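You operate a simulated robot arm through the tools that you are given. There is no shell and no other tool. Be economical: measure what you need, move in short steps, check, and stop when the job is done.

The job below is to be done with a simulated two-armed robot. You get a single attempt, and the scene is never put back.

TASK
Open the tub lid.

It is judged by the outcome, as a careful person would: the job done as asked, and still so three seconds after it is handed in. It fails if anything else is knocked over, pushed out of place, dropped, spilled or broken. Lids that push on must go on centred and level and be pressed home; caps that screw on are set level and turned clockwise until they are tight.

THE ROBOT
Two 7-joint arms with two-finger parallel grippers on one trunk, on a base that drives. Base frame: it is fixed to the floor where the robot stands at the start and does not move with it; the origin is under the middle of the robot, x ahead of it, y to its left, z up. Units: m, rad, N and s.
The left shoulder is at the start at [0.06, 0.143, 0.868], the right one opposite. With the tool pointing down near the work surface each hand reaches from about 0.1 to 0.6 m from the robot's upright axis, wherever it stands, measured 20 degrees to its own side. Places, roughly: tub lid [0.6, 0, 1]. Payload 1.57 kg a hand.
The TCP of each hand is the grasp point between the finger pads, 0.03 m short of the fingertips. In the tool frame z runs along the fingers and y along their closing line. Largest opening 0.11 m; finger width 0.024, thickness 0.012; the body of the gripper, 0.048 by 0.112 m, starts 0.078 m behind the TCP.
Orientation is that of the tool frame in the base frame, as a unit quaternion [x, y, z, w]. With the fingers straight down and closing along the base's y, the tool's x points along the base's -x, its y along +y and its z along -z.

THE INTERFACE
- The arms move only by the tool arm_command. It takes "left_moves", "right_moves" or both (then of equal length, played together; a hand with none holds still); each is a list of rows, each a list of 7 numbers: the turn, a rotation vector about the base's x, y, z in units of 180 degrees (1.0 is 180 degrees), then the shift along the base's x, y, z in units of 200 mm (1.0 is 200 mm), then the opening, from 0 (shut) to 1 (fully open). In form: [[rx, ry, rz, dx, dy, dz, gripper], ...]. A call has 1 to 20 rows; each row is the pose to reach, as a shift and turn from the pose commanded when the call began. A call with a number of a shift or a turn outside -1 to 1 is refused whole. Each row takes 0.2 s and may step no farther than 0.05 m and 0.15 rad from the row before; otherwise, or with a gripper value out of range, the whole call is refused. A pose out of reach is approached as far as the arm can. The call stops where the force on the tool passes 40 N (or 10 N more than at its start, if that is more) or the arm is blocked; 0.2 s more then pass. The fingers move at their own pace (about 0.045 m/s each) and stop on an object; they squeeze with about 32 N. The grip force told is the motor's: it shows also when the fingers shut on nothing. Time passes only in rows, and 0.2 s behind the last, so rows that repeat a pose let the fingers close. It gives the time, the measured TCP pose, the force on the tool (base axes), the opening and the grip force at its end, in the units of the frame above (readings bear some noise).
- Cameras (640 x 400 px; columns grow to the right, rows downward): "scene" is now at [0.0563, 0.0131, 1.4928]; the picture's right is [0.14, -0.99, 0.00], its down [-0.61, -0.09, -0.78] and it looks along [0.78, 0.11, -0.62] (base axes); focal length 257 px, centre (320, 200). "left" rides on the left gripper at [0.07, -0.016, -0.141] in its tool frame; the picture's right is [0.23, 0.97, 0.00], its down [-0.85, 0.20, -0.48] and it looks along [-0.47, 0.11, 0.88] (tool axes); focal length 222 px, centre (320, 200). "right" rides on the right gripper at [0.07, 0.016, -0.141] in its tool frame; the picture's right is [-0.23, 0.97, 0.00], its down [-0.85, -0.20, -0.48] and it looks along [-0.47, -0.11, 0.88] (tool axes); focal length 222 px, centre (320, 200). There is no depth. A picture from a camera that has moved, and an enlarged one, comes with that camera's place and axes in the base frame and with its lens.
- grab_frame(camera): a new picture of that camera. The clock stands still meanwhile.
- lift_body(by): slides the trunk up (or, below 0, down) by that many m; the arms and the scene camera ride with it, the base frame stays. It gives what a move gives, with no picture.
- roll_base(legs): drives the robot by 1 to 6 legs, each [ahead, left, turn to the left] in m, m and rad, along the robot's own axes; the way and the turn of a leg run together, so that a leg with both is an arc; at most 1.5 m and 3.142 rad a leg. The arms and the cameras ride along, it lands a little off, and it stops where it bumps. It gives what a move gives.
- head_to(pan, tilt): turns the head with the scene camera to pan (to the left, within 1.501 rad either way) and tilt (down, from -0.506 to 1.204), counted from straight ahead of the robot. It gives what a move gives.
- close_up(camera, box): a new picture of the part [left, top, right, bottom] of that camera's present view, enlarged. The clock stands still meanwhile.
- sign_off(): hands the job in; it is judged then, once.

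Go step by step. Nothing tells you exact positions but the pictures and the camera data: compare them with the known pose of the tool, close in by small moves and look again before you grip or let go. The budget is 120 turns and 88 pictures, counting those below and the enlarged ones. Unless the task says otherwise, let go and move clear before handing in, and close with one line.

The tools are called after "Request:" by a JSON object that holds its "method" and its "body". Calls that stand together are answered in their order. arm_command: Moves the arms, as the interface text tells. Its arguments: {"type":"object","properties":{"left_moves":{"type":"array","items":{"type":"array","items":{"type":"number"}}},"right_moves":{"type":"array","items":{"type":"array","items":{"type":"number"}}}},"required":[]} The other tools are called the same way: lift_body (by) slides the trunk up or down; roll_base (legs) drives the base; head_to (pan, tilt) turns the head that bears the scene camera; grab_frame (camera) takes a picture; close_up (camera, box) takes an enlarged picture of a part of a camera's view; sign_off () hands the job in.

At the start:

```text
time_s: 0.0
left_eef_pos: [0.566, 0.2944, 1.0007]
left_tool_rot: [-0.001, 1.0, 0.0, 0.0]
left_wrist_force: [-0.8, -0.5, -0.5]
left_opening: 0.1098
left_gripper_force: 0.1
right_eef_pos: [0.5771, -0.2746, 1.0002]
right_tool_rot: [0.0, 1.0, 0.0, 0.0]
right_wrist_force: [1.1, -0.4, 0.5]
right_opening: 0.11
right_gripper_force: 0.0
trunk travel left (down, up): [-0.466, 0.124]
robot x, y, heading: [-0.0012, -0.0036, 0.001]
head pan, tilt: [0.141, 0.67]
```

scene: 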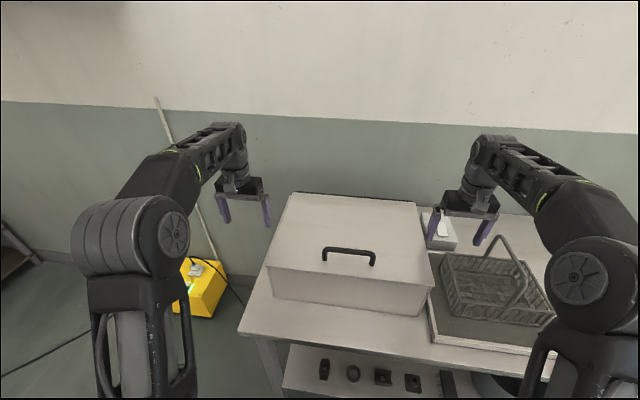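
right: 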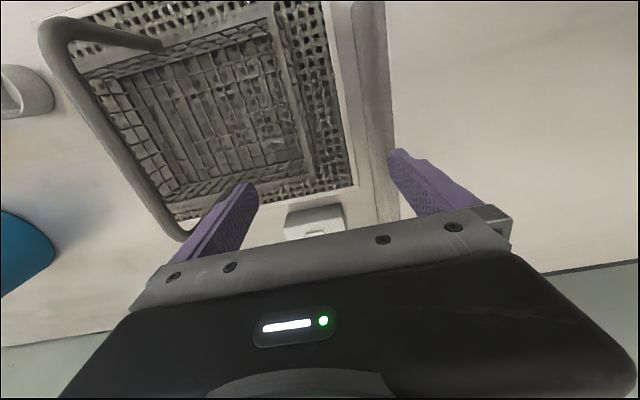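
left: 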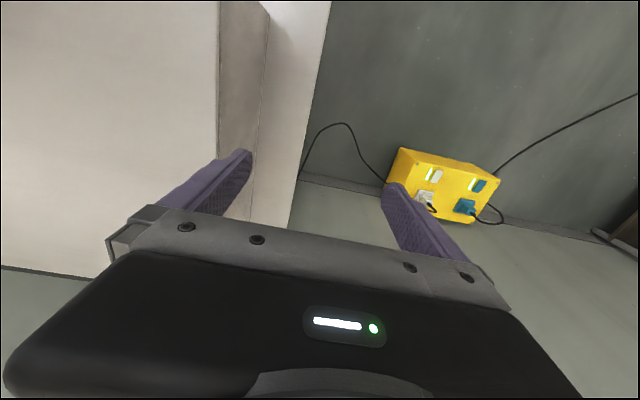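

I see a box-shaped tub with a lid that has a handle near its front edge; the hinge is probably at the back. I'll take a closer look.

Request:
{"method": "close_up", "body": {"camera": "scene", "box": [230, 170, 470, 320]}}

Request:
{"method": "close_up", "body": {"camera": "scene", "box": [300, 230, 400, 292]}}

```text
2.67 times, centred on (350, 245) of scene
camera zoom: at [0.0563, 0.0131, 1.4928], right [0.14, -0.99, 0.0], down [-0.61, -0.09, -0.78], along [0.78, 0.11, -0.62], focal length 686 px, centre (240, 80)
```

zoom: 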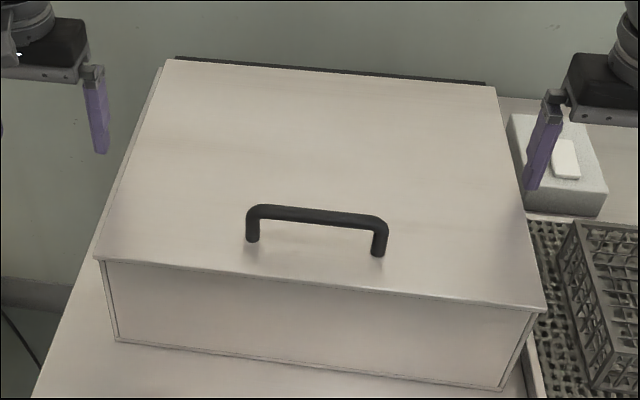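

```text
6.40 times, centred on (350, 261) of scene
camera zoom: at [0.0563, 0.0131, 1.4928], right [0.14, -0.99, 0.0], down [-0.61, -0.09, -0.78], along [0.78, 0.11, -0.62], focal length 1647 px, centre (128, -190)
```

zoom: 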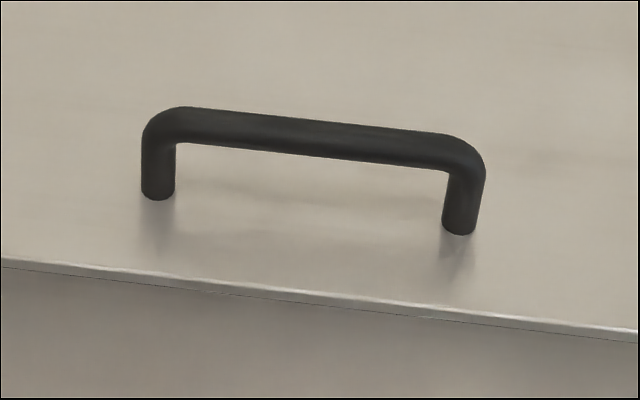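

The pictures give these rough positions. The lid top is at z≈0.957, its front edge at x≈0.443 and its hinge at x≈0.763. The handle bar lies along y at x≈0.487, z≈0.995. I'll raise the right hand, turn it so it closes along x, and move it over the handle.

Request:
{"method": "arm_command", "body": {"right_moves": [[0, 0, 0.04, 0, 0, 0.2, 1], [0, 0, 0.08, 0, 0, 0.4, 1], [0, 0, 0.12, 0, 0, 0.6, 1], [0, 0, 0.16, 0, 0, 0.75, 1], [0, 0, 0.2, -0.05, 0.1, 0.75, 1], [0, 0, 0.24, -0.1, 0.2, 0.75, 1], [0, 0, 0.28, -0.15, 0.3, 0.75, 1], [0, 0, 0.32, -0.2, 0.4, 0.75, 1], [0, 0, 0.36, -0.25, 0.5, 0.75, 1], [0, 0, 0.4, -0.3, 0.6, 0.75, 1], [0, 0, 0.44, -0.35, 0.7, 0.75, 1], [0, 0, 0.48, -0.4, 0.8, 0.75, 1], [0, 0, 0.5, -0.45, 0.9, 0.75, 1], [0, 0, 0.5, -0.45, 1.0, 0.75, 1]]}}

Request:
{"method": "grab_frame", "body": {"camera": "scene"}}

Request:
{"method": "grab_frame", "body": {"camera": "right"}}

```text
time_s: 3.0
left_eef_pos: [0.5665, 0.2963, 0.9997]
left_tool_rot: [0.001, 1.0, 0.0, 0.0]
left_wrist_force: [0.2, 0.3, -0.8]
left_opening: 0.11
left_gripper_force: 0.1
right_eef_pos: [0.4806, -0.1282, 1.0759]
right_tool_rot: [-0.705, 0.708, -0.017, 0.022]
right_wrist_force: [-0.1, 0.5, 0.2]
right_opening: 0.1102
right_gripper_force: 0.0
right hand out of reach, approached as far as the arm can: row 1, 2, 3, 4, 5, 6, 7, 8, 9, 10, 11, 12, 13, 14
trunk travel left (down, up): [-0.466, 0.124]
robot x, y, heading: [-0.0028, -0.0006, -0.003]
head pan, tilt: [0.141, 0.67]
```

```text
82 pictures are left
camera scene: at [0.056, 0.013, 1.4928], right [0.14, -0.99, 0.0], down [-0.61, -0.09, -0.78], along [0.78, 0.11, -0.62], focal length 257 px, centre (320, 200)
```

scene: 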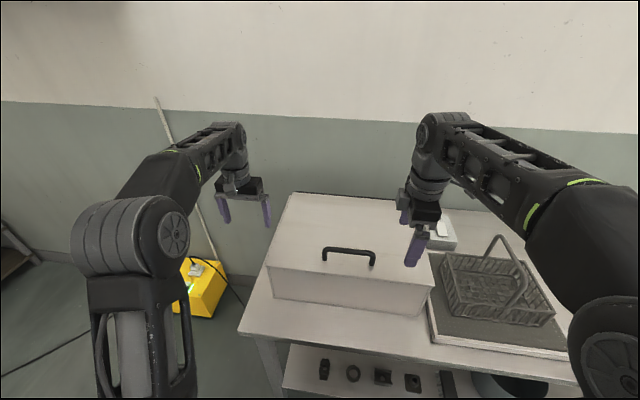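

```text
81 pictures are left
camera right: at [0.4556, -0.1991, 1.2162], right [-0.97, 0.23, -0.05], down [0.18, 0.85, 0.49], along [0.16, 0.47, -0.87], focal length 222 px, centre (320, 200)
```

right: 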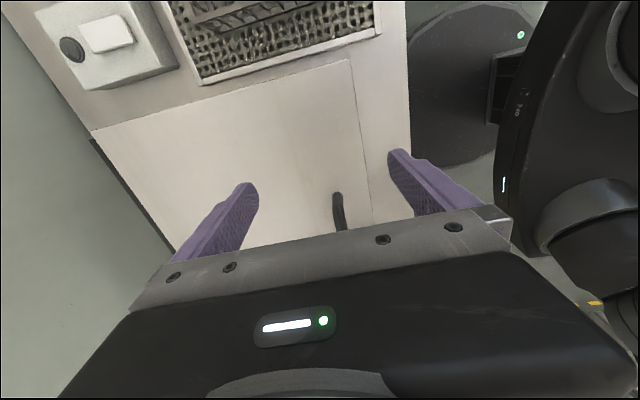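

The right arm can't reach high with its tool pointing down, so I'll raise the trunk.

Request:
{"method": "lift_body", "body": {"by": 0.12}}

```text
time_s: 4.5
left_eef_pos: [0.5664, 0.2956, 1.1196]
left_tool_rot: [0.0, 1.0, 0.0, 0.0]
left_wrist_force: [-0.8, -0.5, -0.2]
left_opening: 0.1098
left_gripper_force: 0.1
right_eef_pos: [0.4822, -0.1279, 1.1971]
right_tool_rot: [-0.704, 0.709, -0.017, 0.022]
right_wrist_force: [0.4, -0.6, 0.3]
right_opening: 0.11
right_gripper_force: 0.0
trunk travel left (down, up): [-0.586, 0.004]
robot x, y, heading: [0.0002, 0.0024, 0.001]
head pan, tilt: [0.141, 0.67]
```

I'll lower the hand toward a point above the handle.

Request:
{"method": "arm_command", "body": {"right_moves": [[0, 0, 0, 0, 0.1, -0.1, 1], [0, 0, 0, 0, 0.2, -0.2, 1], [0, 0, 0, 0, 0.3, -0.3, 1], [0, 0, 0, 0.02, 0.4, -0.4, 1], [0, 0, 0, 0.02, 0.5, -0.5, 1], [0, 0, 0, 0.02, 0.59, -0.58, 1], [0, 0, 0, 0.02, 0.59, -0.58, 1]]}}

Request:
{"method": "grab_frame", "body": {"camera": "right"}}

Request:
{"method": "grab_frame", "body": {"camera": "scene"}}

```text
time_s: 6.1
left_eef_pos: [0.5668, 0.2957, 1.1199]
left_tool_rot: [-0.001, 1.0, 0.0, 0.0]
left_wrist_force: [0.3, 0.6, 0.0]
left_opening: 0.11
left_gripper_force: 0.0
right_eef_pos: [0.4841, -0.0105, 1.0801]
right_tool_rot: [-0.704, 0.709, -0.018, 0.023]
right_wrist_force: [0.0, -1.0, 0.6]
right_opening: 0.1098
right_gripper_force: 0.0
trunk travel left (down, up): [-0.586, 0.004]
robot x, y, heading: [0.0005, -0.0002, 0.0]
head pan, tilt: [0.141, 0.67]
```

```text
80 pictures are left
camera right: at [0.4603, -0.0811, 1.2198], right [-0.97, 0.23, -0.05], down [0.18, 0.85, 0.49], along [0.16, 0.47, -0.87], focal length 222 px, centre (320, 200)
```

right: 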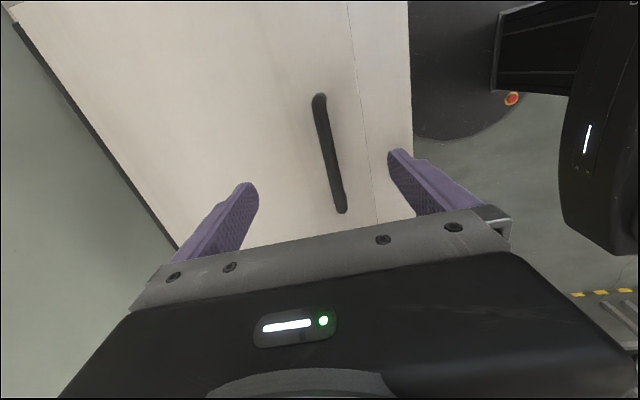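

```text
79 pictures are left
camera scene: at [0.0561, 0.0128, 1.6128], right [0.14, -0.99, 0.0], down [-0.61, -0.09, -0.78], along [0.78, 0.11, -0.62], focal length 257 px, centre (320, 200)
```

scene: 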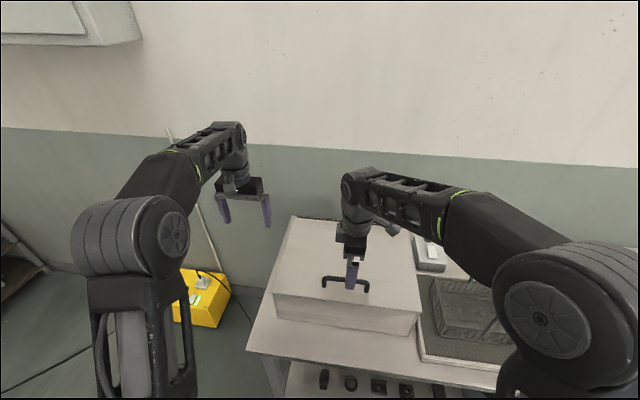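

The bar is at about x≈0.480, between the fingers. I'll go down partway and check again.

Request:
{"method": "arm_command", "body": {"right_moves": [[0, 0, 0, -0.01, 0.02, -0.1, 1], [0, 0, 0, -0.015, 0.03, -0.2, 1], [0, 0, 0, -0.015, 0.03, -0.26, 1], [0, 0, 0, -0.015, 0.03, -0.26, 1]]}}

Request:
{"method": "grab_frame", "body": {"camera": "right"}}

Request:
{"method": "close_up", "body": {"camera": "scene", "box": [270, 220, 430, 320]}}

```text
time_s: 7.1
left_eef_pos: [0.5666, 0.2953, 1.1202]
left_tool_rot: [0.0, 1.0, 0.0, 0.0]
left_wrist_force: [-1.1, -0.2, 0.0]
left_opening: 0.1099
left_gripper_force: 0.1
right_eef_pos: [0.4816, -0.0043, 1.0278]
right_tool_rot: [-0.704, 0.709, -0.017, 0.022]
right_wrist_force: [1.1, -0.9, 0.3]
right_opening: 0.1101
right_gripper_force: 0.1
trunk travel left (down, up): [-0.586, 0.004]
robot x, y, heading: [-0.0038, -0.0021, 0.002]
head pan, tilt: [0.141, 0.67]
```

```text
78 pictures are left
camera right: at [0.4567, -0.0756, 1.1684], right [-0.97, 0.23, -0.05], down [0.18, 0.85, 0.49], along [0.16, 0.47, -0.87], focal length 222 px, centre (320, 200)
```

right: 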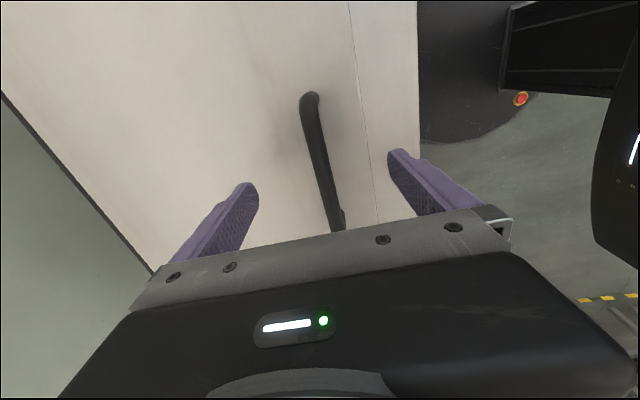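

```text
4.00 times, centred on (350, 270) of scene
camera zoom: at [0.0562, 0.0131, 1.6128], right [0.14, -0.99, 0.0], down [-0.61, -0.09, -0.78], along [0.78, 0.11, -0.62], focal length 1029 px, centre (200, -80)
```

zoom: 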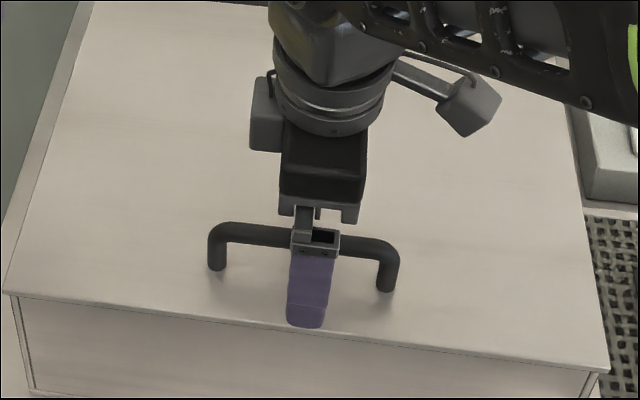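

Comparing the two views, the bar centre is at about x 0.475, z 1.013, and the lid top is at about 0.975. I'll make a small adjustment and close.

Request:
{"method": "arm_command", "body": {"right_moves": [[0, 0, 0, -0.03, 0, -0.04, 1], [0, 0, 0, -0.03, 0, -0.04, 1], [0, 0, 0, -0.03, 0, -0.04, 0.5], [0, 0, 0, -0.03, 0, -0.04, 0.3], [0, 0, 0, -0.03, 0, -0.04, 0.3], [0, 0, 0, -0.03, 0, -0.04, 0.3]]}}

Request:
{"method": "grab_frame", "body": {"camera": "right"}}

```text
time_s: 8.5
left_eef_pos: [0.5666, 0.296, 1.1191]
left_tool_rot: [0.001, 1.0, 0.0, -0.001]
left_wrist_force: [0.2, -0.7, 0.2]
left_opening: 0.11
left_gripper_force: 0.0
right_eef_pos: [0.4761, -0.0048, 1.0211]
right_tool_rot: [-0.704, 0.71, -0.017, 0.022]
right_wrist_force: [-0.6, -0.2, 0.2]
right_opening: 0.0327
right_gripper_force: 0.0
trunk travel left (down, up): [-0.586, 0.004]
robot x, y, heading: [-0.0002, 0.0007, 0.001]
head pan, tilt: [0.141, 0.67]
```

```text
76 pictures are left
camera right: at [0.4515, -0.0756, 1.1604], right [-0.97, 0.23, -0.05], down [0.18, 0.85, 0.49], along [0.16, 0.47, -0.87], focal length 222 px, centre (320, 200)
```

right: 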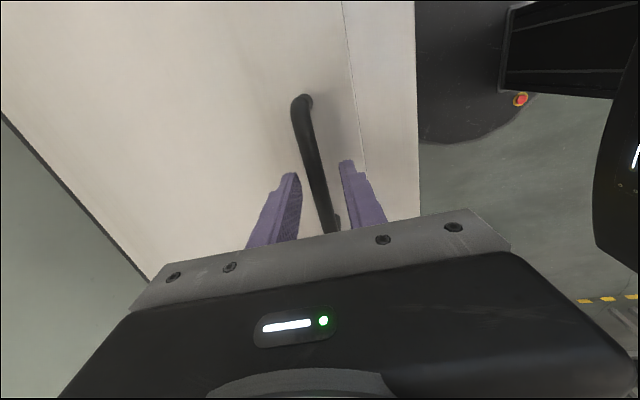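

The bar is centred between the fingers, so I'll close the grip.

Request:
{"method": "arm_command", "body": {"right_moves": [[0, 0, 0, 0, 0, 0, 0], [0, 0, 0, 0, 0, 0, 0], [0, 0, 0, 0, 0, 0, 0]]}}

```text
time_s: 9.3
left_eef_pos: [0.5672, 0.2958, 1.1198]
left_tool_rot: [-0.001, 1.0, 0.0, 0.001]
left_wrist_force: [0.2, 0.6, 0.3]
left_opening: 0.1101
left_gripper_force: 0.1
right_eef_pos: [0.4782, -0.0042, 1.021]
right_tool_rot: [-0.704, 0.71, -0.019, 0.022]
right_wrist_force: [9.6, -0.5, 2.4]
right_opening: 0.0141
right_gripper_force: 29.8
trunk travel left (down, up): [-0.586, 0.004]
robot x, y, heading: [0.0009, -0.0003, 0.002]
head pan, tilt: [0.141, 0.67]
```

Gripped, with the bar measuring about 14 mm. I'll start lifting along a small arc about the hinge.

Request:
{"method": "arm_command", "body": {"right_moves": [[0, 0, 0, 0.012, 0, 0.065, 0], [0, 0, 0, 0.029, 0, 0.13, 0], [0, 0, 0, 0.048, 0, 0.195, 0], [0, 0, 0, 0.071, 0, 0.257, 0]]}}

Request:
{"method": "grab_frame", "body": {"camera": "scene"}}

```text
time_s: 10.3
left_eef_pos: [0.5678, 0.2962, 1.1195]
left_tool_rot: [0.0, 1.0, 0.0, 0.0]
left_wrist_force: [-0.1, 0.6, -0.1]
left_opening: 0.1099
left_gripper_force: 0.0
right_eef_pos: [0.4916, -0.0046, 1.0719]
right_tool_rot: [-0.704, 0.709, -0.017, 0.02]
right_wrist_force: [1.6, -0.3, -9.7]
right_opening: 0.0137
right_gripper_force: 30.3
trunk travel left (down, up): [-0.586, 0.004]
robot x, y, heading: [0.001, -0.0022, -0.003]
head pan, tilt: [0.141, 0.67]
```

```text
75 pictures are left
camera scene: at [0.0574, 0.0133, 1.6127], right [0.14, -0.99, 0.0], down [-0.62, -0.09, -0.78], along [0.78, 0.11, -0.62], focal length 257 px, centre (320, 200)
```

scene: 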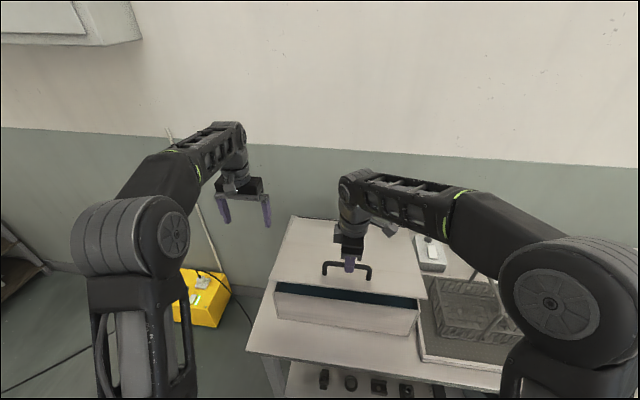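

The lid swings up on its back hinge. I'll continue along the arc and pitch the tool slightly forward for reach.

Request:
{"method": "arm_command", "body": {"right_moves": [[0, -0.01, 0, 0.025, 0, 0.061, 0], [0, -0.02, 0, 0.054, 0, 0.122, 0], [0, -0.03, 0, 0.086, 0, 0.18, 0], [0, -0.04, 0, 0.12, 0, 0.2375, 0], [0, -0.05, 0, 0.158, 0, 0.292, 0], [0, -0.06, 0, 0.198, 0, 0.3465, 0], [0, -0.07, 0, 0.241, 0, 0.397, 0], [0, -0.08, 0, 0.2855, 0, 0.4465, 0]]}}

Request:
{"method": "grab_frame", "body": {"camera": "scene"}}

Request:
{"method": "grab_frame", "body": {"camera": "right"}}

```text
time_s: 12.1
left_eef_pos: [0.5625, 0.2955, 1.1228]
left_tool_rot: [0.0, 1.0, 0.001, 0.003]
left_wrist_force: [-0.3, 0.0, 0.9]
left_opening: 0.1102
left_gripper_force: 0.1
right_eef_pos: [0.5425, -0.0031, 1.1641]
right_tool_rot: [-0.696, 0.701, -0.108, 0.112]
right_wrist_force: [-28.4, -1.3, 16.4]
right_opening: 0.0137
right_gripper_force: 29.9
trunk travel left (down, up): [-0.586, 0.004]
robot x, y, heading: [-0.0016, 0.0002, -0.004]
head pan, tilt: [0.141, 0.67]
```

```text
74 pictures are left
camera scene: at [0.0497, 0.0128, 1.6131], right [0.14, -0.99, 0.0], down [-0.61, -0.09, -0.79], along [0.78, 0.11, -0.62], focal length 257 px, centre (320, 200)
```

scene: 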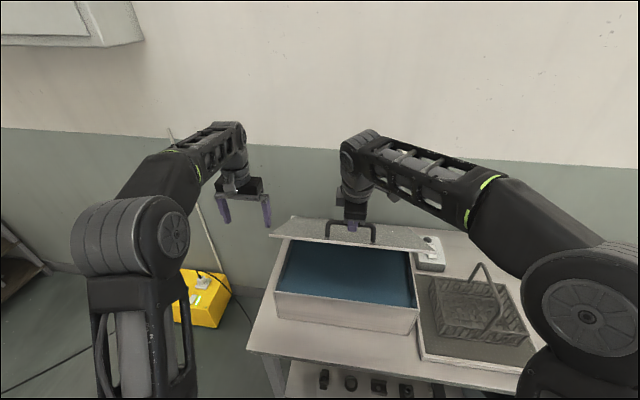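

```text
73 pictures are left
camera right: at [0.4825, -0.0751, 1.2937], right [-0.93, 0.24, -0.3], down [0.05, 0.85, 0.52], along [0.38, 0.47, -0.8], focal length 222 px, centre (320, 200)
```

right: 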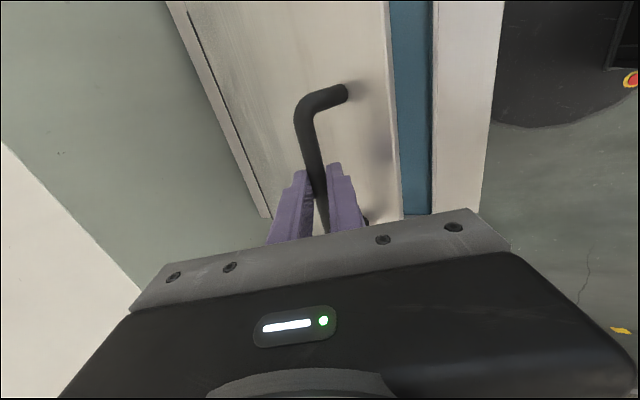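

The resisting force shows the hinge is farther back than I took it to be. Refitting the arc puts it at about x 0.78, z 0.952 with radius 0.309. I'll carry on along that corrected arc.

Request:
{"method": "arm_command", "body": {"right_moves": [[0, 0, 0, 0.0, 0, 0.03, 0], [0, -0.01, 0, 0.03, 0, 0.065, 0], [0, -0.015, 0, 0.068, 0, 0.105, 0], [0, -0.02, 0, 0.125, 0, 0.157, 0], [0, -0.025, 0, 0.185, 0, 0.207, 0]]}}

Request:
{"method": "grab_frame", "body": {"camera": "scene"}}

```text
time_s: 13.3
left_eef_pos: [0.5648, 0.2959, 1.12]
left_tool_rot: [-0.001, 1.0, 0.0, 0.0]
left_wrist_force: [0.4, -0.3, -0.7]
left_opening: 0.1098
left_gripper_force: 0.1
right_eef_pos: [0.5834, -0.0028, 1.2034]
right_tool_rot: [-0.692, 0.696, -0.133, 0.138]
right_wrist_force: [-6.5, 3.0, -2.8]
right_opening: 0.0141
right_gripper_force: 30.6
trunk travel left (down, up): [-0.586, 0.004]
robot x, y, heading: [-0.0006, 0.0026, 0.001]
head pan, tilt: [0.141, 0.67]
```

```text
72 pictures are left
camera scene: at [0.0556, 0.0137, 1.6127], right [0.14, -0.99, 0.0], down [-0.61, -0.09, -0.78], along [0.78, 0.11, -0.62], focal length 257 px, centre (320, 200)
```

scene: 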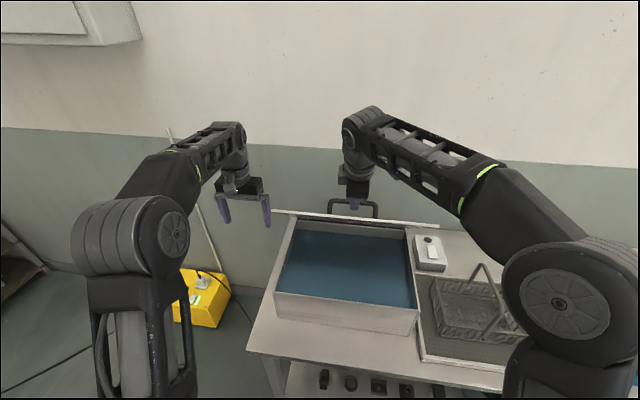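

Forces are low now. I'll keep following the arc.

Request:
{"method": "arm_command", "body": {"right_moves": [[0, 0, 0, 0.062, 0, 0.047, 0], [0, 0, 0, 0.126, 0, 0.092, 0], [0, 0, 0, 0.192, 0, 0.131, 0], [0, 0, 0, 0.26, 0, 0.168, 0], [0, 0, 0, 0.33, 0, 0.2, 0], [0, 0, 0, 0.4, 0, 0.23, 0]]}}

Request:
{"method": "grab_frame", "body": {"camera": "scene"}}

Request:
{"method": "grab_frame", "body": {"camera": "right"}}

```text
time_s: 14.7
left_eef_pos: [0.5639, 0.2962, 1.1211]
left_tool_rot: [0.0, 1.0, 0.0, 0.002]
left_wrist_force: [-1.0, 0.0, -0.6]
left_opening: 0.1102
left_gripper_force: 0.1
right_eef_pos: [0.6438, -0.0041, 1.2395]
right_tool_rot: [-0.691, 0.698, -0.129, 0.136]
right_wrist_force: [-8.4, 1.3, 20.4]
right_opening: 0.0138
right_gripper_force: 30.2
right hand out of reach, approached as far as the arm can: row 5, 6
trunk travel left (down, up): [-0.586, 0.004]
robot x, y, heading: [0.0021, -0.0021, 0.001]
head pan, tilt: [0.141, 0.67]
```

```text
71 pictures are left
camera scene: at [0.0525, 0.0134, 1.6133], right [0.14, -0.99, 0.0], down [-0.61, -0.09, -0.79], along [0.78, 0.11, -0.62], focal length 257 px, centre (320, 200)
```

scene: 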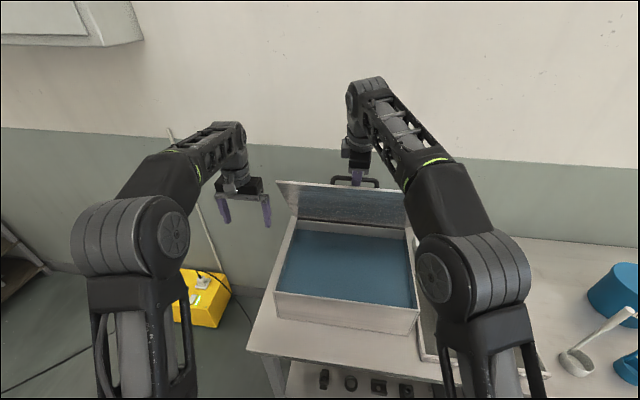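

```text
70 pictures are left
camera right: at [0.5753, -0.0753, 1.3636], right [-0.9, 0.24, -0.36], down [0.01, 0.85, 0.53], along [0.43, 0.47, -0.77], focal length 222 px, centre (320, 200)
```

right: 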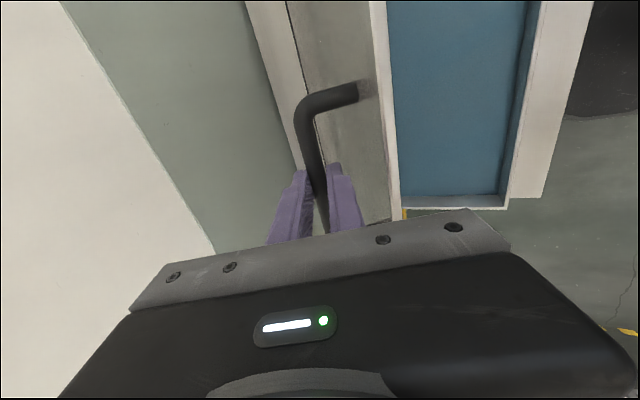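

The right arm is near its reach limit with the lid at roughly 55°. I'll hold it there, pull the left hand back and point it forward to push the lid from the inside.

Request:
{"method": "arm_command", "body": {"left_moves": [[0, -0.04, 0, -0.1, 0, 0.0, 0.5], [0, -0.08, 0, -0.2, 0, 0.0, 0], [0, -0.12, 0, -0.3, 0, 0.0, 0], [0, -0.16, 0, -0.4, 0, 0.0, 0], [0, -0.2, 0, -0.5, 0, 0.0, 0], [0, -0.24, 0, -0.5, 0, 0.0, 0], [0, -0.28, 0, -0.5, 0, 0.0, 0], [0, -0.32, 0, -0.5, 0, 0.0, 0], [0, -0.36, 0, -0.5, 0, 0.0, 0], [0, -0.4, 0, -0.5, 0, 0.0, 0], [0, -0.44, 0, -0.5, 0, 0.0, 0], [0, -0.48, 0, -0.5, 0, 0.0, 0], [0, -0.5, 0, -0.5, 0, 0.0, 0]]}}

Request:
{"method": "grab_frame", "body": {"camera": "scene"}}

```text
time_s: 17.5
left_eef_pos: [0.5159, 0.3339, 1.116]
left_tool_rot: [0.001, 0.706, -0.001, 0.708]
left_wrist_force: [-0.2, -0.2, 1.1]
left_opening: 0.0002
left_gripper_force: 21.2
left hand out of reach, approached as far as the arm can: row 8, 9, 10, 11, 12, 13
right_eef_pos: [0.6431, -0.0041, 1.2351]
right_tool_rot: [-0.691, 0.699, -0.128, 0.133]
right_wrist_force: [-10.2, 6.8, 17.1]
right_opening: 0.0138
right_gripper_force: 30.2
trunk travel left (down, up): [-0.586, 0.004]
robot x, y, heading: [-0.0014, -0.0023, 0.0]
head pan, tilt: [0.141, 0.67]
```

```text
69 pictures are left
camera scene: at [0.0522, 0.0144, 1.613], right [0.14, -0.99, 0.0], down [-0.61, -0.09, -0.79], along [0.78, 0.11, -0.62], focal length 257 px, centre (320, 200)
```

scene: 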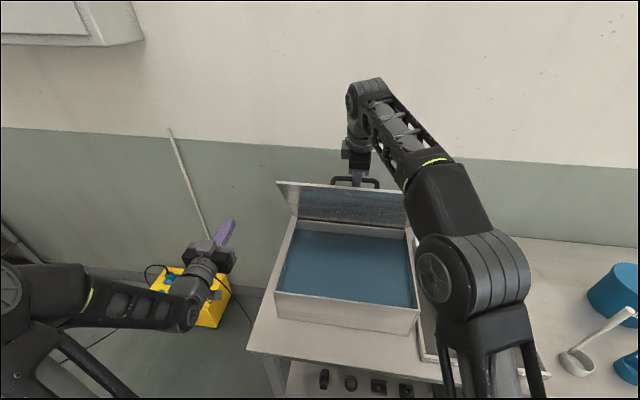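

The left hand now points forward. I'll bring it in front of the open lid, on the left part.

Request:
{"method": "arm_command", "body": {"left_moves": [[0, 0, 0, 0, -0.15, 0, 0], [0, 0, 0, 0, -0.3, 0, 0], [0, 0, 0, 0, -0.45, 0, 0], [0, 0, 0, 0, -0.6, 0, 0], [0, 0, 0, 0, -0.75, 0, 0], [0, 0, 0, 0, -0.9, 0, 0], [0, 0, 0, 0, -1.0, 0, 0]]}}

Request:
{"method": "grab_frame", "body": {"camera": "scene"}}

Request:
{"method": "grab_frame", "body": {"camera": "left"}}

```text
time_s: 19.1
left_eef_pos: [0.544, 0.1266, 1.1108]
left_tool_rot: [-0.001, 0.706, 0.001, 0.708]
left_wrist_force: [0.2, -0.9, -0.6]
left_opening: 0.0
left_gripper_force: 21.1
left hand out of reach, approached as far as the arm can: row 1, 2, 3, 4, 5, 6, 7
right_eef_pos: [0.6439, -0.0048, 1.2356]
right_tool_rot: [-0.691, 0.699, -0.128, 0.133]
right_wrist_force: [-10.8, 5.0, 16.2]
right_opening: 0.0138
right_gripper_force: 29.8
trunk travel left (down, up): [-0.586, 0.004]
robot x, y, heading: [-0.0011, 0.0019, 0.0]
head pan, tilt: [0.141, 0.67]
```

```text
68 pictures are left
camera scene: at [0.0528, 0.0131, 1.6129], right [0.14, -0.99, 0.0], down [-0.61, -0.09, -0.79], along [0.78, 0.11, -0.62], focal length 257 px, centre (320, 200)
```

scene: 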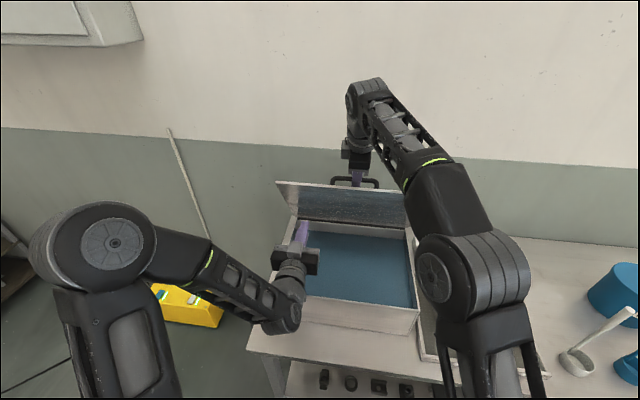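

```text
67 pictures are left
camera left: at [0.4032, 0.1105, 1.0414], right [0.0, 0.97, -0.23], down [-0.48, 0.2, 0.85], along [0.88, 0.11, 0.47], focal length 222 px, centre (320, 200)
```

left: 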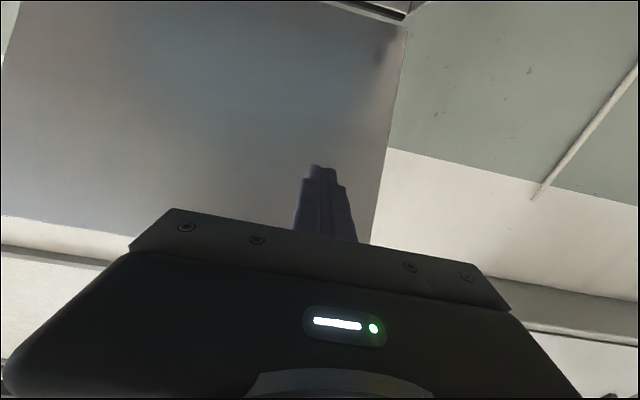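

Now I'll bring the left fingertips near the inside of the lid.

Request:
{"method": "arm_command", "body": {"left_moves": [[0, 0, 0, 0.05, 0, 0.1, 0], [0, 0, 0, 0.1, 0, 0.2, 0], [0, 0, 0, 0.18, 0, 0.25, 0], [0, 0, 0, 0.25, 0, 0.25, 0]]}}

Request:
{"method": "close_up", "body": {"camera": "scene", "box": [240, 140, 440, 265]}}

```text
time_s: 20.1
left_eef_pos: [0.5911, 0.1255, 1.162]
left_tool_rot: [0.0, 0.706, -0.001, 0.708]
left_wrist_force: [1.1, 0.6, 0.5]
left_opening: 0.0
left_gripper_force: 21.3
right_eef_pos: [0.6442, -0.0049, 1.2343]
right_tool_rot: [-0.691, 0.699, -0.128, 0.132]
right_wrist_force: [-9.2, 5.1, 13.9]
right_opening: 0.0137
right_gripper_force: 30.2
trunk travel left (down, up): [-0.586, 0.004]
robot x, y, heading: [0.0009, -0.0011, 0.0]
head pan, tilt: [0.141, 0.67]
```

```text
3.20 times, centred on (340, 202) of scene
camera zoom: at [0.0529, 0.0142, 1.6129], right [0.14, -0.99, 0.0], down [-0.61, -0.09, -0.79], along [0.78, 0.11, -0.62], focal length 823 px, centre (256, 192)
```

zoom: 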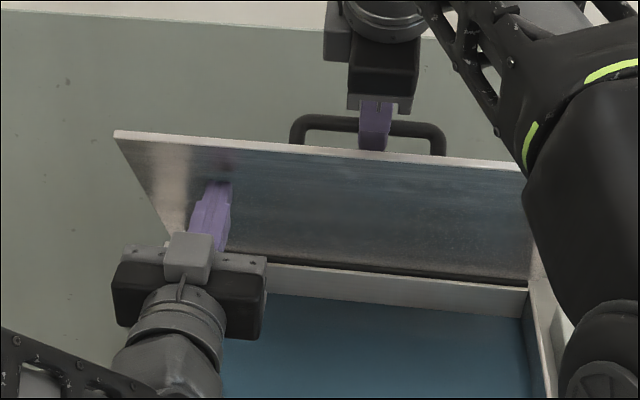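

The fingertip is nearly at the lid, so I'll creep forward to make contact.

Request:
{"method": "arm_command", "body": {"left_moves": [[0, 0, 0, 0.03, 0, 0, 0], [0, 0, 0, 0.06, 0, 0, 0], [0, 0, 0, 0.09, 0, 0, 0]]}}

Request:
{"method": "grab_frame", "body": {"camera": "left"}}

```text
time_s: 20.6
left_eef_pos: [0.6006, 0.1234, 1.1577]
left_tool_rot: [0.002, 0.709, -0.002, 0.705]
left_wrist_force: [0.0, 0.6, 0.1]
left_opening: 0.0
left_gripper_force: 21.0
right_eef_pos: [0.6478, -0.0049, 1.2372]
right_tool_rot: [-0.69, 0.698, -0.131, 0.137]
right_wrist_force: [-5.3, 2.8, 5.8]
right_opening: 0.0141
right_gripper_force: 30.6
trunk travel left (down, up): [-0.586, 0.004]
robot x, y, heading: [-0.0019, -0.0038, 0.001]
head pan, tilt: [0.141, 0.67]
stopped in row 2 (left hand): the force on the tool passed its limit (the readings are from after the stop); the commanded pose is now the measured one
```

```text
65 pictures are left
camera left: at [0.4586, 0.1078, 1.0888], right [0.0, 0.97, -0.23], down [-0.47, 0.2, 0.86], along [0.88, 0.11, 0.46], focal length 222 px, centre (320, 200)
```

left: 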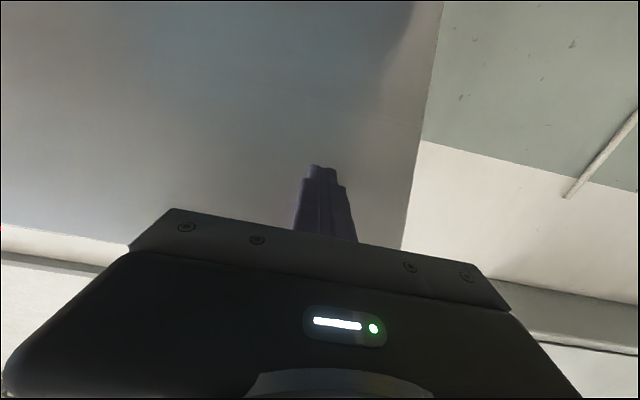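

Contact is made and the lid now leans on the left fingers. I'll open the right fingers slightly while the left hand holds.

Request:
{"method": "arm_command", "body": {"right_moves": [[0, 0, 0, 0, 0, 0, 0.15], [0, 0, 0, 0, 0, 0, 0.2], [0, 0, 0, 0, 0, 0, 0.22]]}}

Request:
{"method": "close_up", "body": {"camera": "scene", "box": [240, 140, 440, 265]}}

Request:
{"method": "grab_frame", "body": {"camera": "right"}}

```text
time_s: 21.4
left_eef_pos: [0.6008, 0.1239, 1.1561]
left_tool_rot: [0.001, 0.711, -0.001, 0.704]
left_wrist_force: [-2.1, 0.7, -0.3]
left_opening: 0.0
left_gripper_force: 21.3
right_eef_pos: [0.6487, -0.0056, 1.2346]
right_tool_rot: [-0.69, 0.699, -0.131, 0.136]
right_wrist_force: [-0.2, -0.5, 0.3]
right_opening: 0.0241
right_gripper_force: 0.0
trunk travel left (down, up): [-0.586, 0.004]
robot x, y, heading: [0.0006, 0.0007, -0.003]
head pan, tilt: [0.141, 0.67]
```

```text
3.20 times, centred on (340, 202) of scene
camera zoom: at [0.0558, 0.0132, 1.6128], right [0.14, -0.99, 0.0], down [-0.61, -0.09, -0.78], along [0.78, 0.11, -0.62], focal length 823 px, centre (256, 192)
```

zoom: 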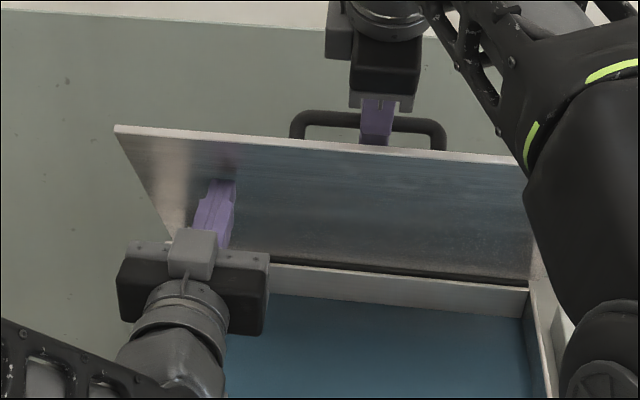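

```text
63 pictures are left
camera right: at [0.5801, -0.0765, 1.3597], right [-0.9, 0.24, -0.36], down [0.02, 0.85, 0.53], along [0.43, 0.47, -0.77], focal length 222 px, centre (320, 200)
```

right: 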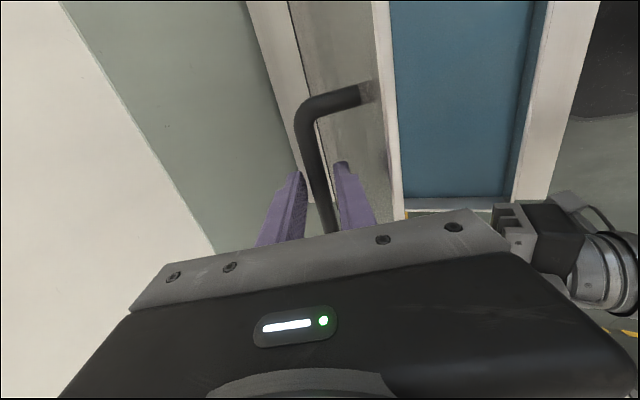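

The lid is held and the handle is free between the right fingers. I'll withdraw the right hand along its tool axis.

Request:
{"method": "arm_command", "body": {"right_moves": [[0, 0, 0, -0.037, 0, 0.093, 0.22], [0, 0, 0, -0.074, 0, 0.186, 0.22], [0, 0, 0, -0.111, 0, 0.28, 0.22], [0, 0, 0, -0.148, 0, 0.37, 0.22]]}}

Request:
{"method": "grab_frame", "body": {"camera": "scene"}}

Request:
{"method": "grab_frame", "body": {"camera": "right"}}

```text
time_s: 22.4
left_eef_pos: [0.5955, 0.1215, 1.1614]
left_tool_rot: [0.002, 0.708, 0.0, 0.707]
left_wrist_force: [-2.0, -0.7, 1.1]
left_opening: 0.0004
left_gripper_force: 21.2
right_eef_pos: [0.5852, -0.043, 1.2923]
right_tool_rot: [-0.689, 0.699, -0.136, 0.139]
right_wrist_force: [-1.7, 0.4, -0.3]
right_opening: 0.0246
right_gripper_force: 0.2
right hand out of reach, approached as far as the arm can: row 1, 2, 3, 4
trunk travel left (down, up): [-0.586, 0.004]
robot x, y, heading: [0.0041, 0.0014, 0.004]
head pan, tilt: [0.141, 0.67]
```

```text
62 pictures are left
camera scene: at [0.048, 0.0104, 1.6132], right [0.14, -0.99, 0.0], down [-0.61, -0.09, -0.79], along [0.78, 0.11, -0.62], focal length 257 px, centre (320, 200)
```

scene: 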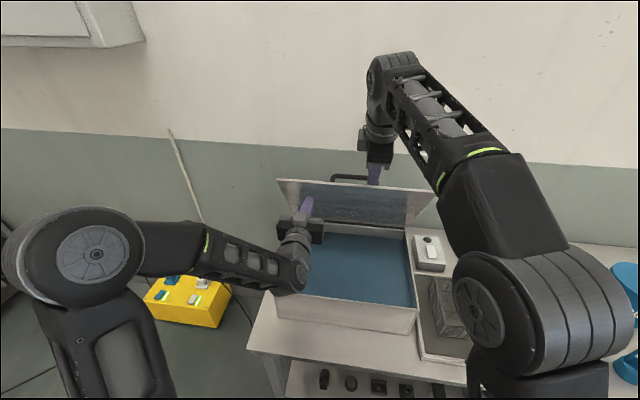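

```text
61 pictures are left
camera right: at [0.5146, -0.1121, 1.4148], right [-0.9, 0.24, -0.37], down [0.01, 0.85, 0.52], along [0.44, 0.46, -0.77], focal length 222 px, centre (320, 200)
```

right: 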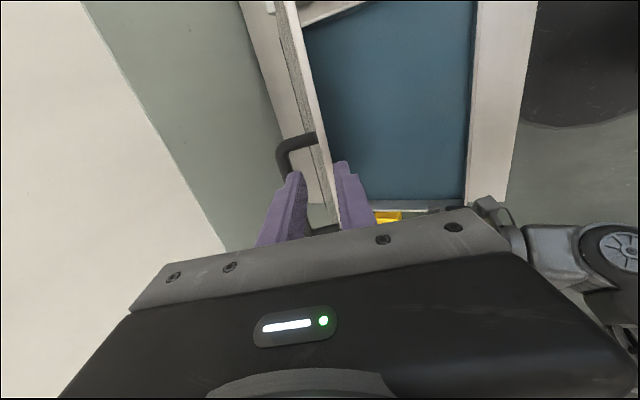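

The right hand is off the handle. I'll back it away from the lid.

Request:
{"method": "arm_command", "body": {"right_moves": [[0, 0, 0, -0.05, -0.05, 0.05, 0.22], [0, 0, 0, -0.15, -0.15, 0.05, 0.22], [0, 0, 0, -0.3, -0.3, 0.05, 0.22], [0, 0, 0, -0.45, -0.4, 0.05, 0.22], [0, 0, 0, -0.55, -0.5, 0.05, 0.22]]}}

Request:
{"method": "grab_frame", "body": {"camera": "scene"}}

```text
time_s: 23.6
left_eef_pos: [0.6007, 0.1219, 1.1571]
left_tool_rot: [0.001, 0.709, 0.0, 0.705]
left_wrist_force: [-0.3, -0.3, -0.3]
left_opening: 0.0003
left_gripper_force: 21.5
right_eef_pos: [0.4804, -0.1408, 1.2973]
right_tool_rot: [-0.69, 0.699, -0.131, 0.135]
right_wrist_force: [0.2, -0.5, -0.5]
right_opening: 0.0241
right_gripper_force: 0.0
trunk travel left (down, up): [-0.586, 0.004]
robot x, y, heading: [0.0019, 0.0019, 0.003]
head pan, tilt: [0.141, 0.67]
```

```text
60 pictures are left
camera scene: at [0.0557, 0.0124, 1.6128], right [0.14, -0.99, 0.0], down [-0.61, -0.09, -0.78], along [0.78, 0.11, -0.62], focal length 257 px, centre (320, 200)
```

scene: 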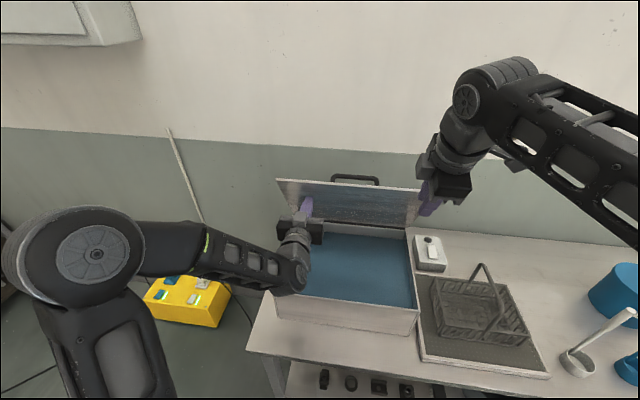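

The lid stays put with almost no load on the left hand, so the hinge has friction. I'll push it further open from the inside.

Request:
{"method": "arm_command", "body": {"left_moves": [[0, 0, 0, 0.05, 0, 0.02, 0], [0, 0, 0, 0.1, 0, 0.05, 0], [0, 0, 0, 0.15, 0, 0.07, 0], [0, 0, 0, 0.2, 0, 0.08, 0], [0, 0, 0, 0.25, 0, 0.09, 0], [0, 0, 0, 0.3, 0, 0.1, 0]]}}

Request:
{"method": "grab_frame", "body": {"camera": "scene"}}

```text
time_s: 25.1
left_eef_pos: [0.6622, 0.1236, 1.1772]
left_tool_rot: [0.0, 0.71, 0.0, 0.704]
left_wrist_force: [-4.5, -1.3, 0.7]
left_opening: 0.0
left_gripper_force: 20.9
right_eef_pos: [0.481, -0.1414, 1.297]
right_tool_rot: [-0.69, 0.699, -0.13, 0.135]
right_wrist_force: [0.6, -0.5, 0.6]
right_opening: 0.0242
right_gripper_force: 0.0
trunk travel left (down, up): [-0.586, 0.004]
robot x, y, heading: [0.0005, -0.0051, 0.004]
head pan, tilt: [0.141, 0.67]
```

```text
59 pictures are left
camera scene: at [0.0556, 0.013, 1.6128], right [0.14, -0.99, 0.0], down [-0.61, -0.09, -0.78], along [0.78, 0.11, -0.62], focal length 257 px, centre (320, 200)
```

scene: 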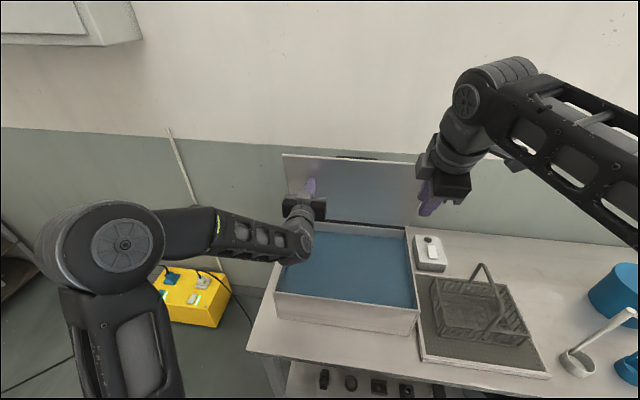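

It's moving easily and the lid is at about 70°. I'll keep pushing.

Request:
{"method": "arm_command", "body": {"left_moves": [[0, 0, 0, 0.05, 0, 0, 0], [0, 0, 0, 0.1, 0, 0, 0], [0, 0, 0, 0.15, 0, 0, 0], [0, 0, 0, 0.2, 0, 0, 0], [0, 0, 0, 0.25, 0, 0, 0], [0, 0, 0, 0.3, 0, 0, 0], [0, 0, 0, 0.35, 0, 0, 0], [0, 0, 0, 0.4, 0, 0, 0]]}}

Request:
{"method": "grab_frame", "body": {"camera": "scene"}}

```text
time_s: 26.9
left_eef_pos: [0.7414, 0.1237, 1.1766]
left_tool_rot: [0.001, 0.71, -0.001, 0.704]
left_wrist_force: [-3.3, 1.2, -0.5]
left_opening: 0.0
left_gripper_force: 21.2
right_eef_pos: [0.4813, -0.1405, 1.2969]
right_tool_rot: [-0.69, 0.699, -0.132, 0.135]
right_wrist_force: [0.5, 0.3, 0.3]
right_opening: 0.0243
right_gripper_force: 0.1
trunk travel left (down, up): [-0.586, 0.004]
robot x, y, heading: [-0.0007, 0.0012, -0.001]
head pan, tilt: [0.141, 0.67]
```

```text
58 pictures are left
camera scene: at [0.056, 0.0134, 1.6128], right [0.14, -0.99, 0.0], down [-0.61, -0.09, -0.78], along [0.78, 0.11, -0.62], focal length 257 px, centre (320, 200)
```

scene: 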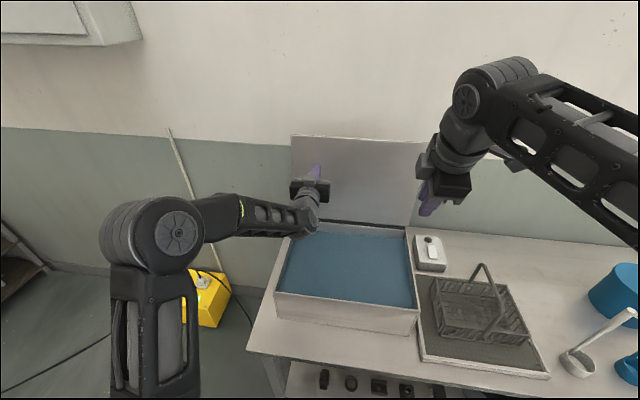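

The lid is about vertical. I'll push gently a bit further so it rests past vertical or on its stop.

Request:
{"method": "arm_command", "body": {"left_moves": [[0, 0, 0, 0.05, 0, 0, 0], [0, 0, 0, 0.1, 0, 0, 0], [0, 0, 0, 0.15, 0, 0, 0], [0, 0, 0, 0.2, 0, 0, 0], [0, 0, 0, 0.25, 0, 0, 0]]}}

Request:
{"method": "grab_frame", "body": {"camera": "scene"}}

```text
time_s: 27.8
left_eef_pos: [0.7661, 0.1228, 1.1779]
left_tool_rot: [0.003, 0.71, -0.003, 0.704]
left_wrist_force: [-31.5, 2.8, 5.8]
left_opening: 0.0
left_gripper_force: 21.2
right_eef_pos: [0.4746, -0.1396, 1.3007]
right_tool_rot: [-0.691, 0.698, -0.132, 0.136]
right_wrist_force: [0.3, -0.1, 0.2]
right_opening: 0.0243
right_gripper_force: 0.1
trunk travel left (down, up): [-0.586, 0.004]
robot x, y, heading: [-0.0018, -0.0024, 0.004]
head pan, tilt: [0.141, 0.67]
stopped in row 4 (left hand): the force on the tool passed its limit (the readings are from after the stop); the commanded pose is now the measured one
```

```text
57 pictures are left
camera scene: at [0.048, 0.0138, 1.6132], right [0.14, -0.99, 0.0], down [-0.61, -0.09, -0.79], along [0.78, 0.11, -0.62], focal length 257 px, centre (320, 200)
```

scene: 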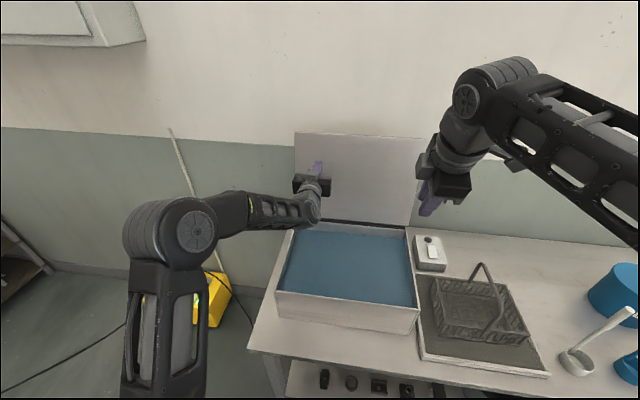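

The lid has reached its stop at about 95–100°. I'll withdraw the left hand slowly and check that the lid stays.

Request:
{"method": "arm_command", "body": {"left_moves": [[0, 0, 0, -0.05, 0, 0, 0], [0, 0, 0, -0.15, 0, 0, 0], [0, 0, 0, -0.3, 0, 0, 0], [0, 0, 0, -0.5, 0, 0, 0], [0, 0, 0, -0.7, 0, 0, 0], [0, 0, 0, -0.9, 0, 0, 0]]}}

Request:
{"method": "grab_frame", "body": {"camera": "scene"}}

```text
time_s: 29.2
left_eef_pos: [0.5886, 0.1237, 1.1711]
left_tool_rot: [0.003, 0.713, -0.002, 0.701]
left_wrist_force: [-0.2, 0.2, 0.2]
left_opening: 0.0001
left_gripper_force: 21.1
right_eef_pos: [0.4801, -0.1405, 1.2985]
right_tool_rot: [-0.691, 0.698, -0.13, 0.136]
right_wrist_force: [-0.1, -0.1, 0.6]
right_opening: 0.024
right_gripper_force: 0.1
trunk travel left (down, up): [-0.586, 0.004]
robot x, y, heading: [-0.0028, -0.001, -0.003]
head pan, tilt: [0.141, 0.67]
```

```text
56 pictures are left
camera scene: at [0.0542, 0.0133, 1.6128], right [0.14, -0.99, 0.0], down [-0.61, -0.09, -0.78], along [0.78, 0.11, -0.62], focal length 257 px, centre (320, 200)
```

scene: 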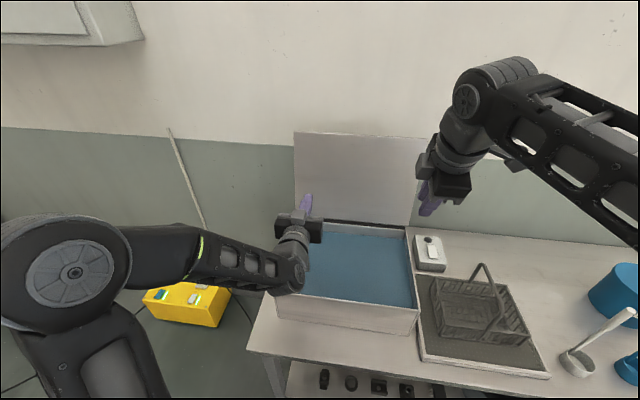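

The lid stays open. I'll move the left hand to the side, clear of the tub and the lid, and check once more.

Request:
{"method": "arm_command", "body": {"left_moves": [[0, 0, 0, -0.1, 0.1, 0, 0], [0, 0, 0, -0.2, 0.25, 0, 0], [0, 0, 0, -0.25, 0.45, 0, 0], [0, 0, 0, -0.25, 0.65, 0, 0], [0, 0, 0, -0.25, 0.85, 0, 0], [0, 0, 0, -0.25, 1.0, 0, 0], [0, 0, 0, -0.25, 1.0, 0, 0], [0, 0, 0, -0.25, 1.0, 0, 0]]}}

Request:
{"method": "grab_frame", "body": {"camera": "scene"}}

```text
time_s: 31.0
left_eef_pos: [0.5416, 0.3228, 1.1734]
left_tool_rot: [0.001, 0.713, -0.001, 0.701]
left_wrist_force: [0.5, 0.1, 0.5]
left_opening: 0.0
left_gripper_force: 21.3
left hand out of reach, approached as far as the arm can: row 3, 4
right_eef_pos: [0.4798, -0.1392, 1.2981]
right_tool_rot: [-0.69, 0.698, -0.131, 0.136]
right_wrist_force: [0.6, 0.6, -0.1]
right_opening: 0.0243
right_gripper_force: 0.1
trunk travel left (down, up): [-0.586, 0.004]
robot x, y, heading: [-0.0021, 0.0015, 0.0]
head pan, tilt: [0.141, 0.67]
```

```text
55 pictures are left
camera scene: at [0.0555, 0.0135, 1.6128], right [0.14, -0.99, 0.0], down [-0.61, -0.09, -0.78], along [0.78, 0.11, -0.62], focal length 257 px, centre (320, 200)
```

scene: 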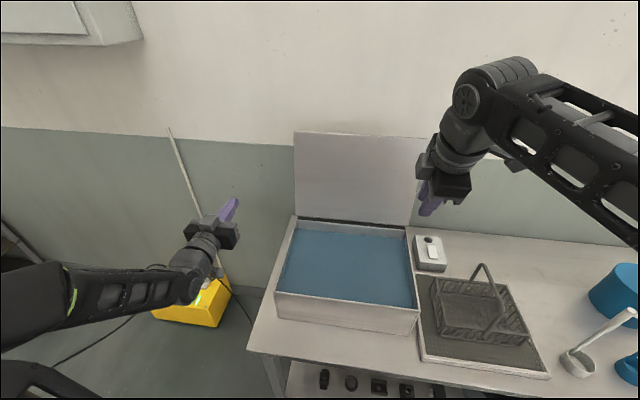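

The lid is fully open and steady, both hands are clear, and nothing else has been disturbed. I'm handing in.

Request:
{"method": "sign_off", "body": {}}

```text
The job is handed in.
```

The tub lid is open, resting at its stop just past vertical, with both hands clear and nothing else moved.
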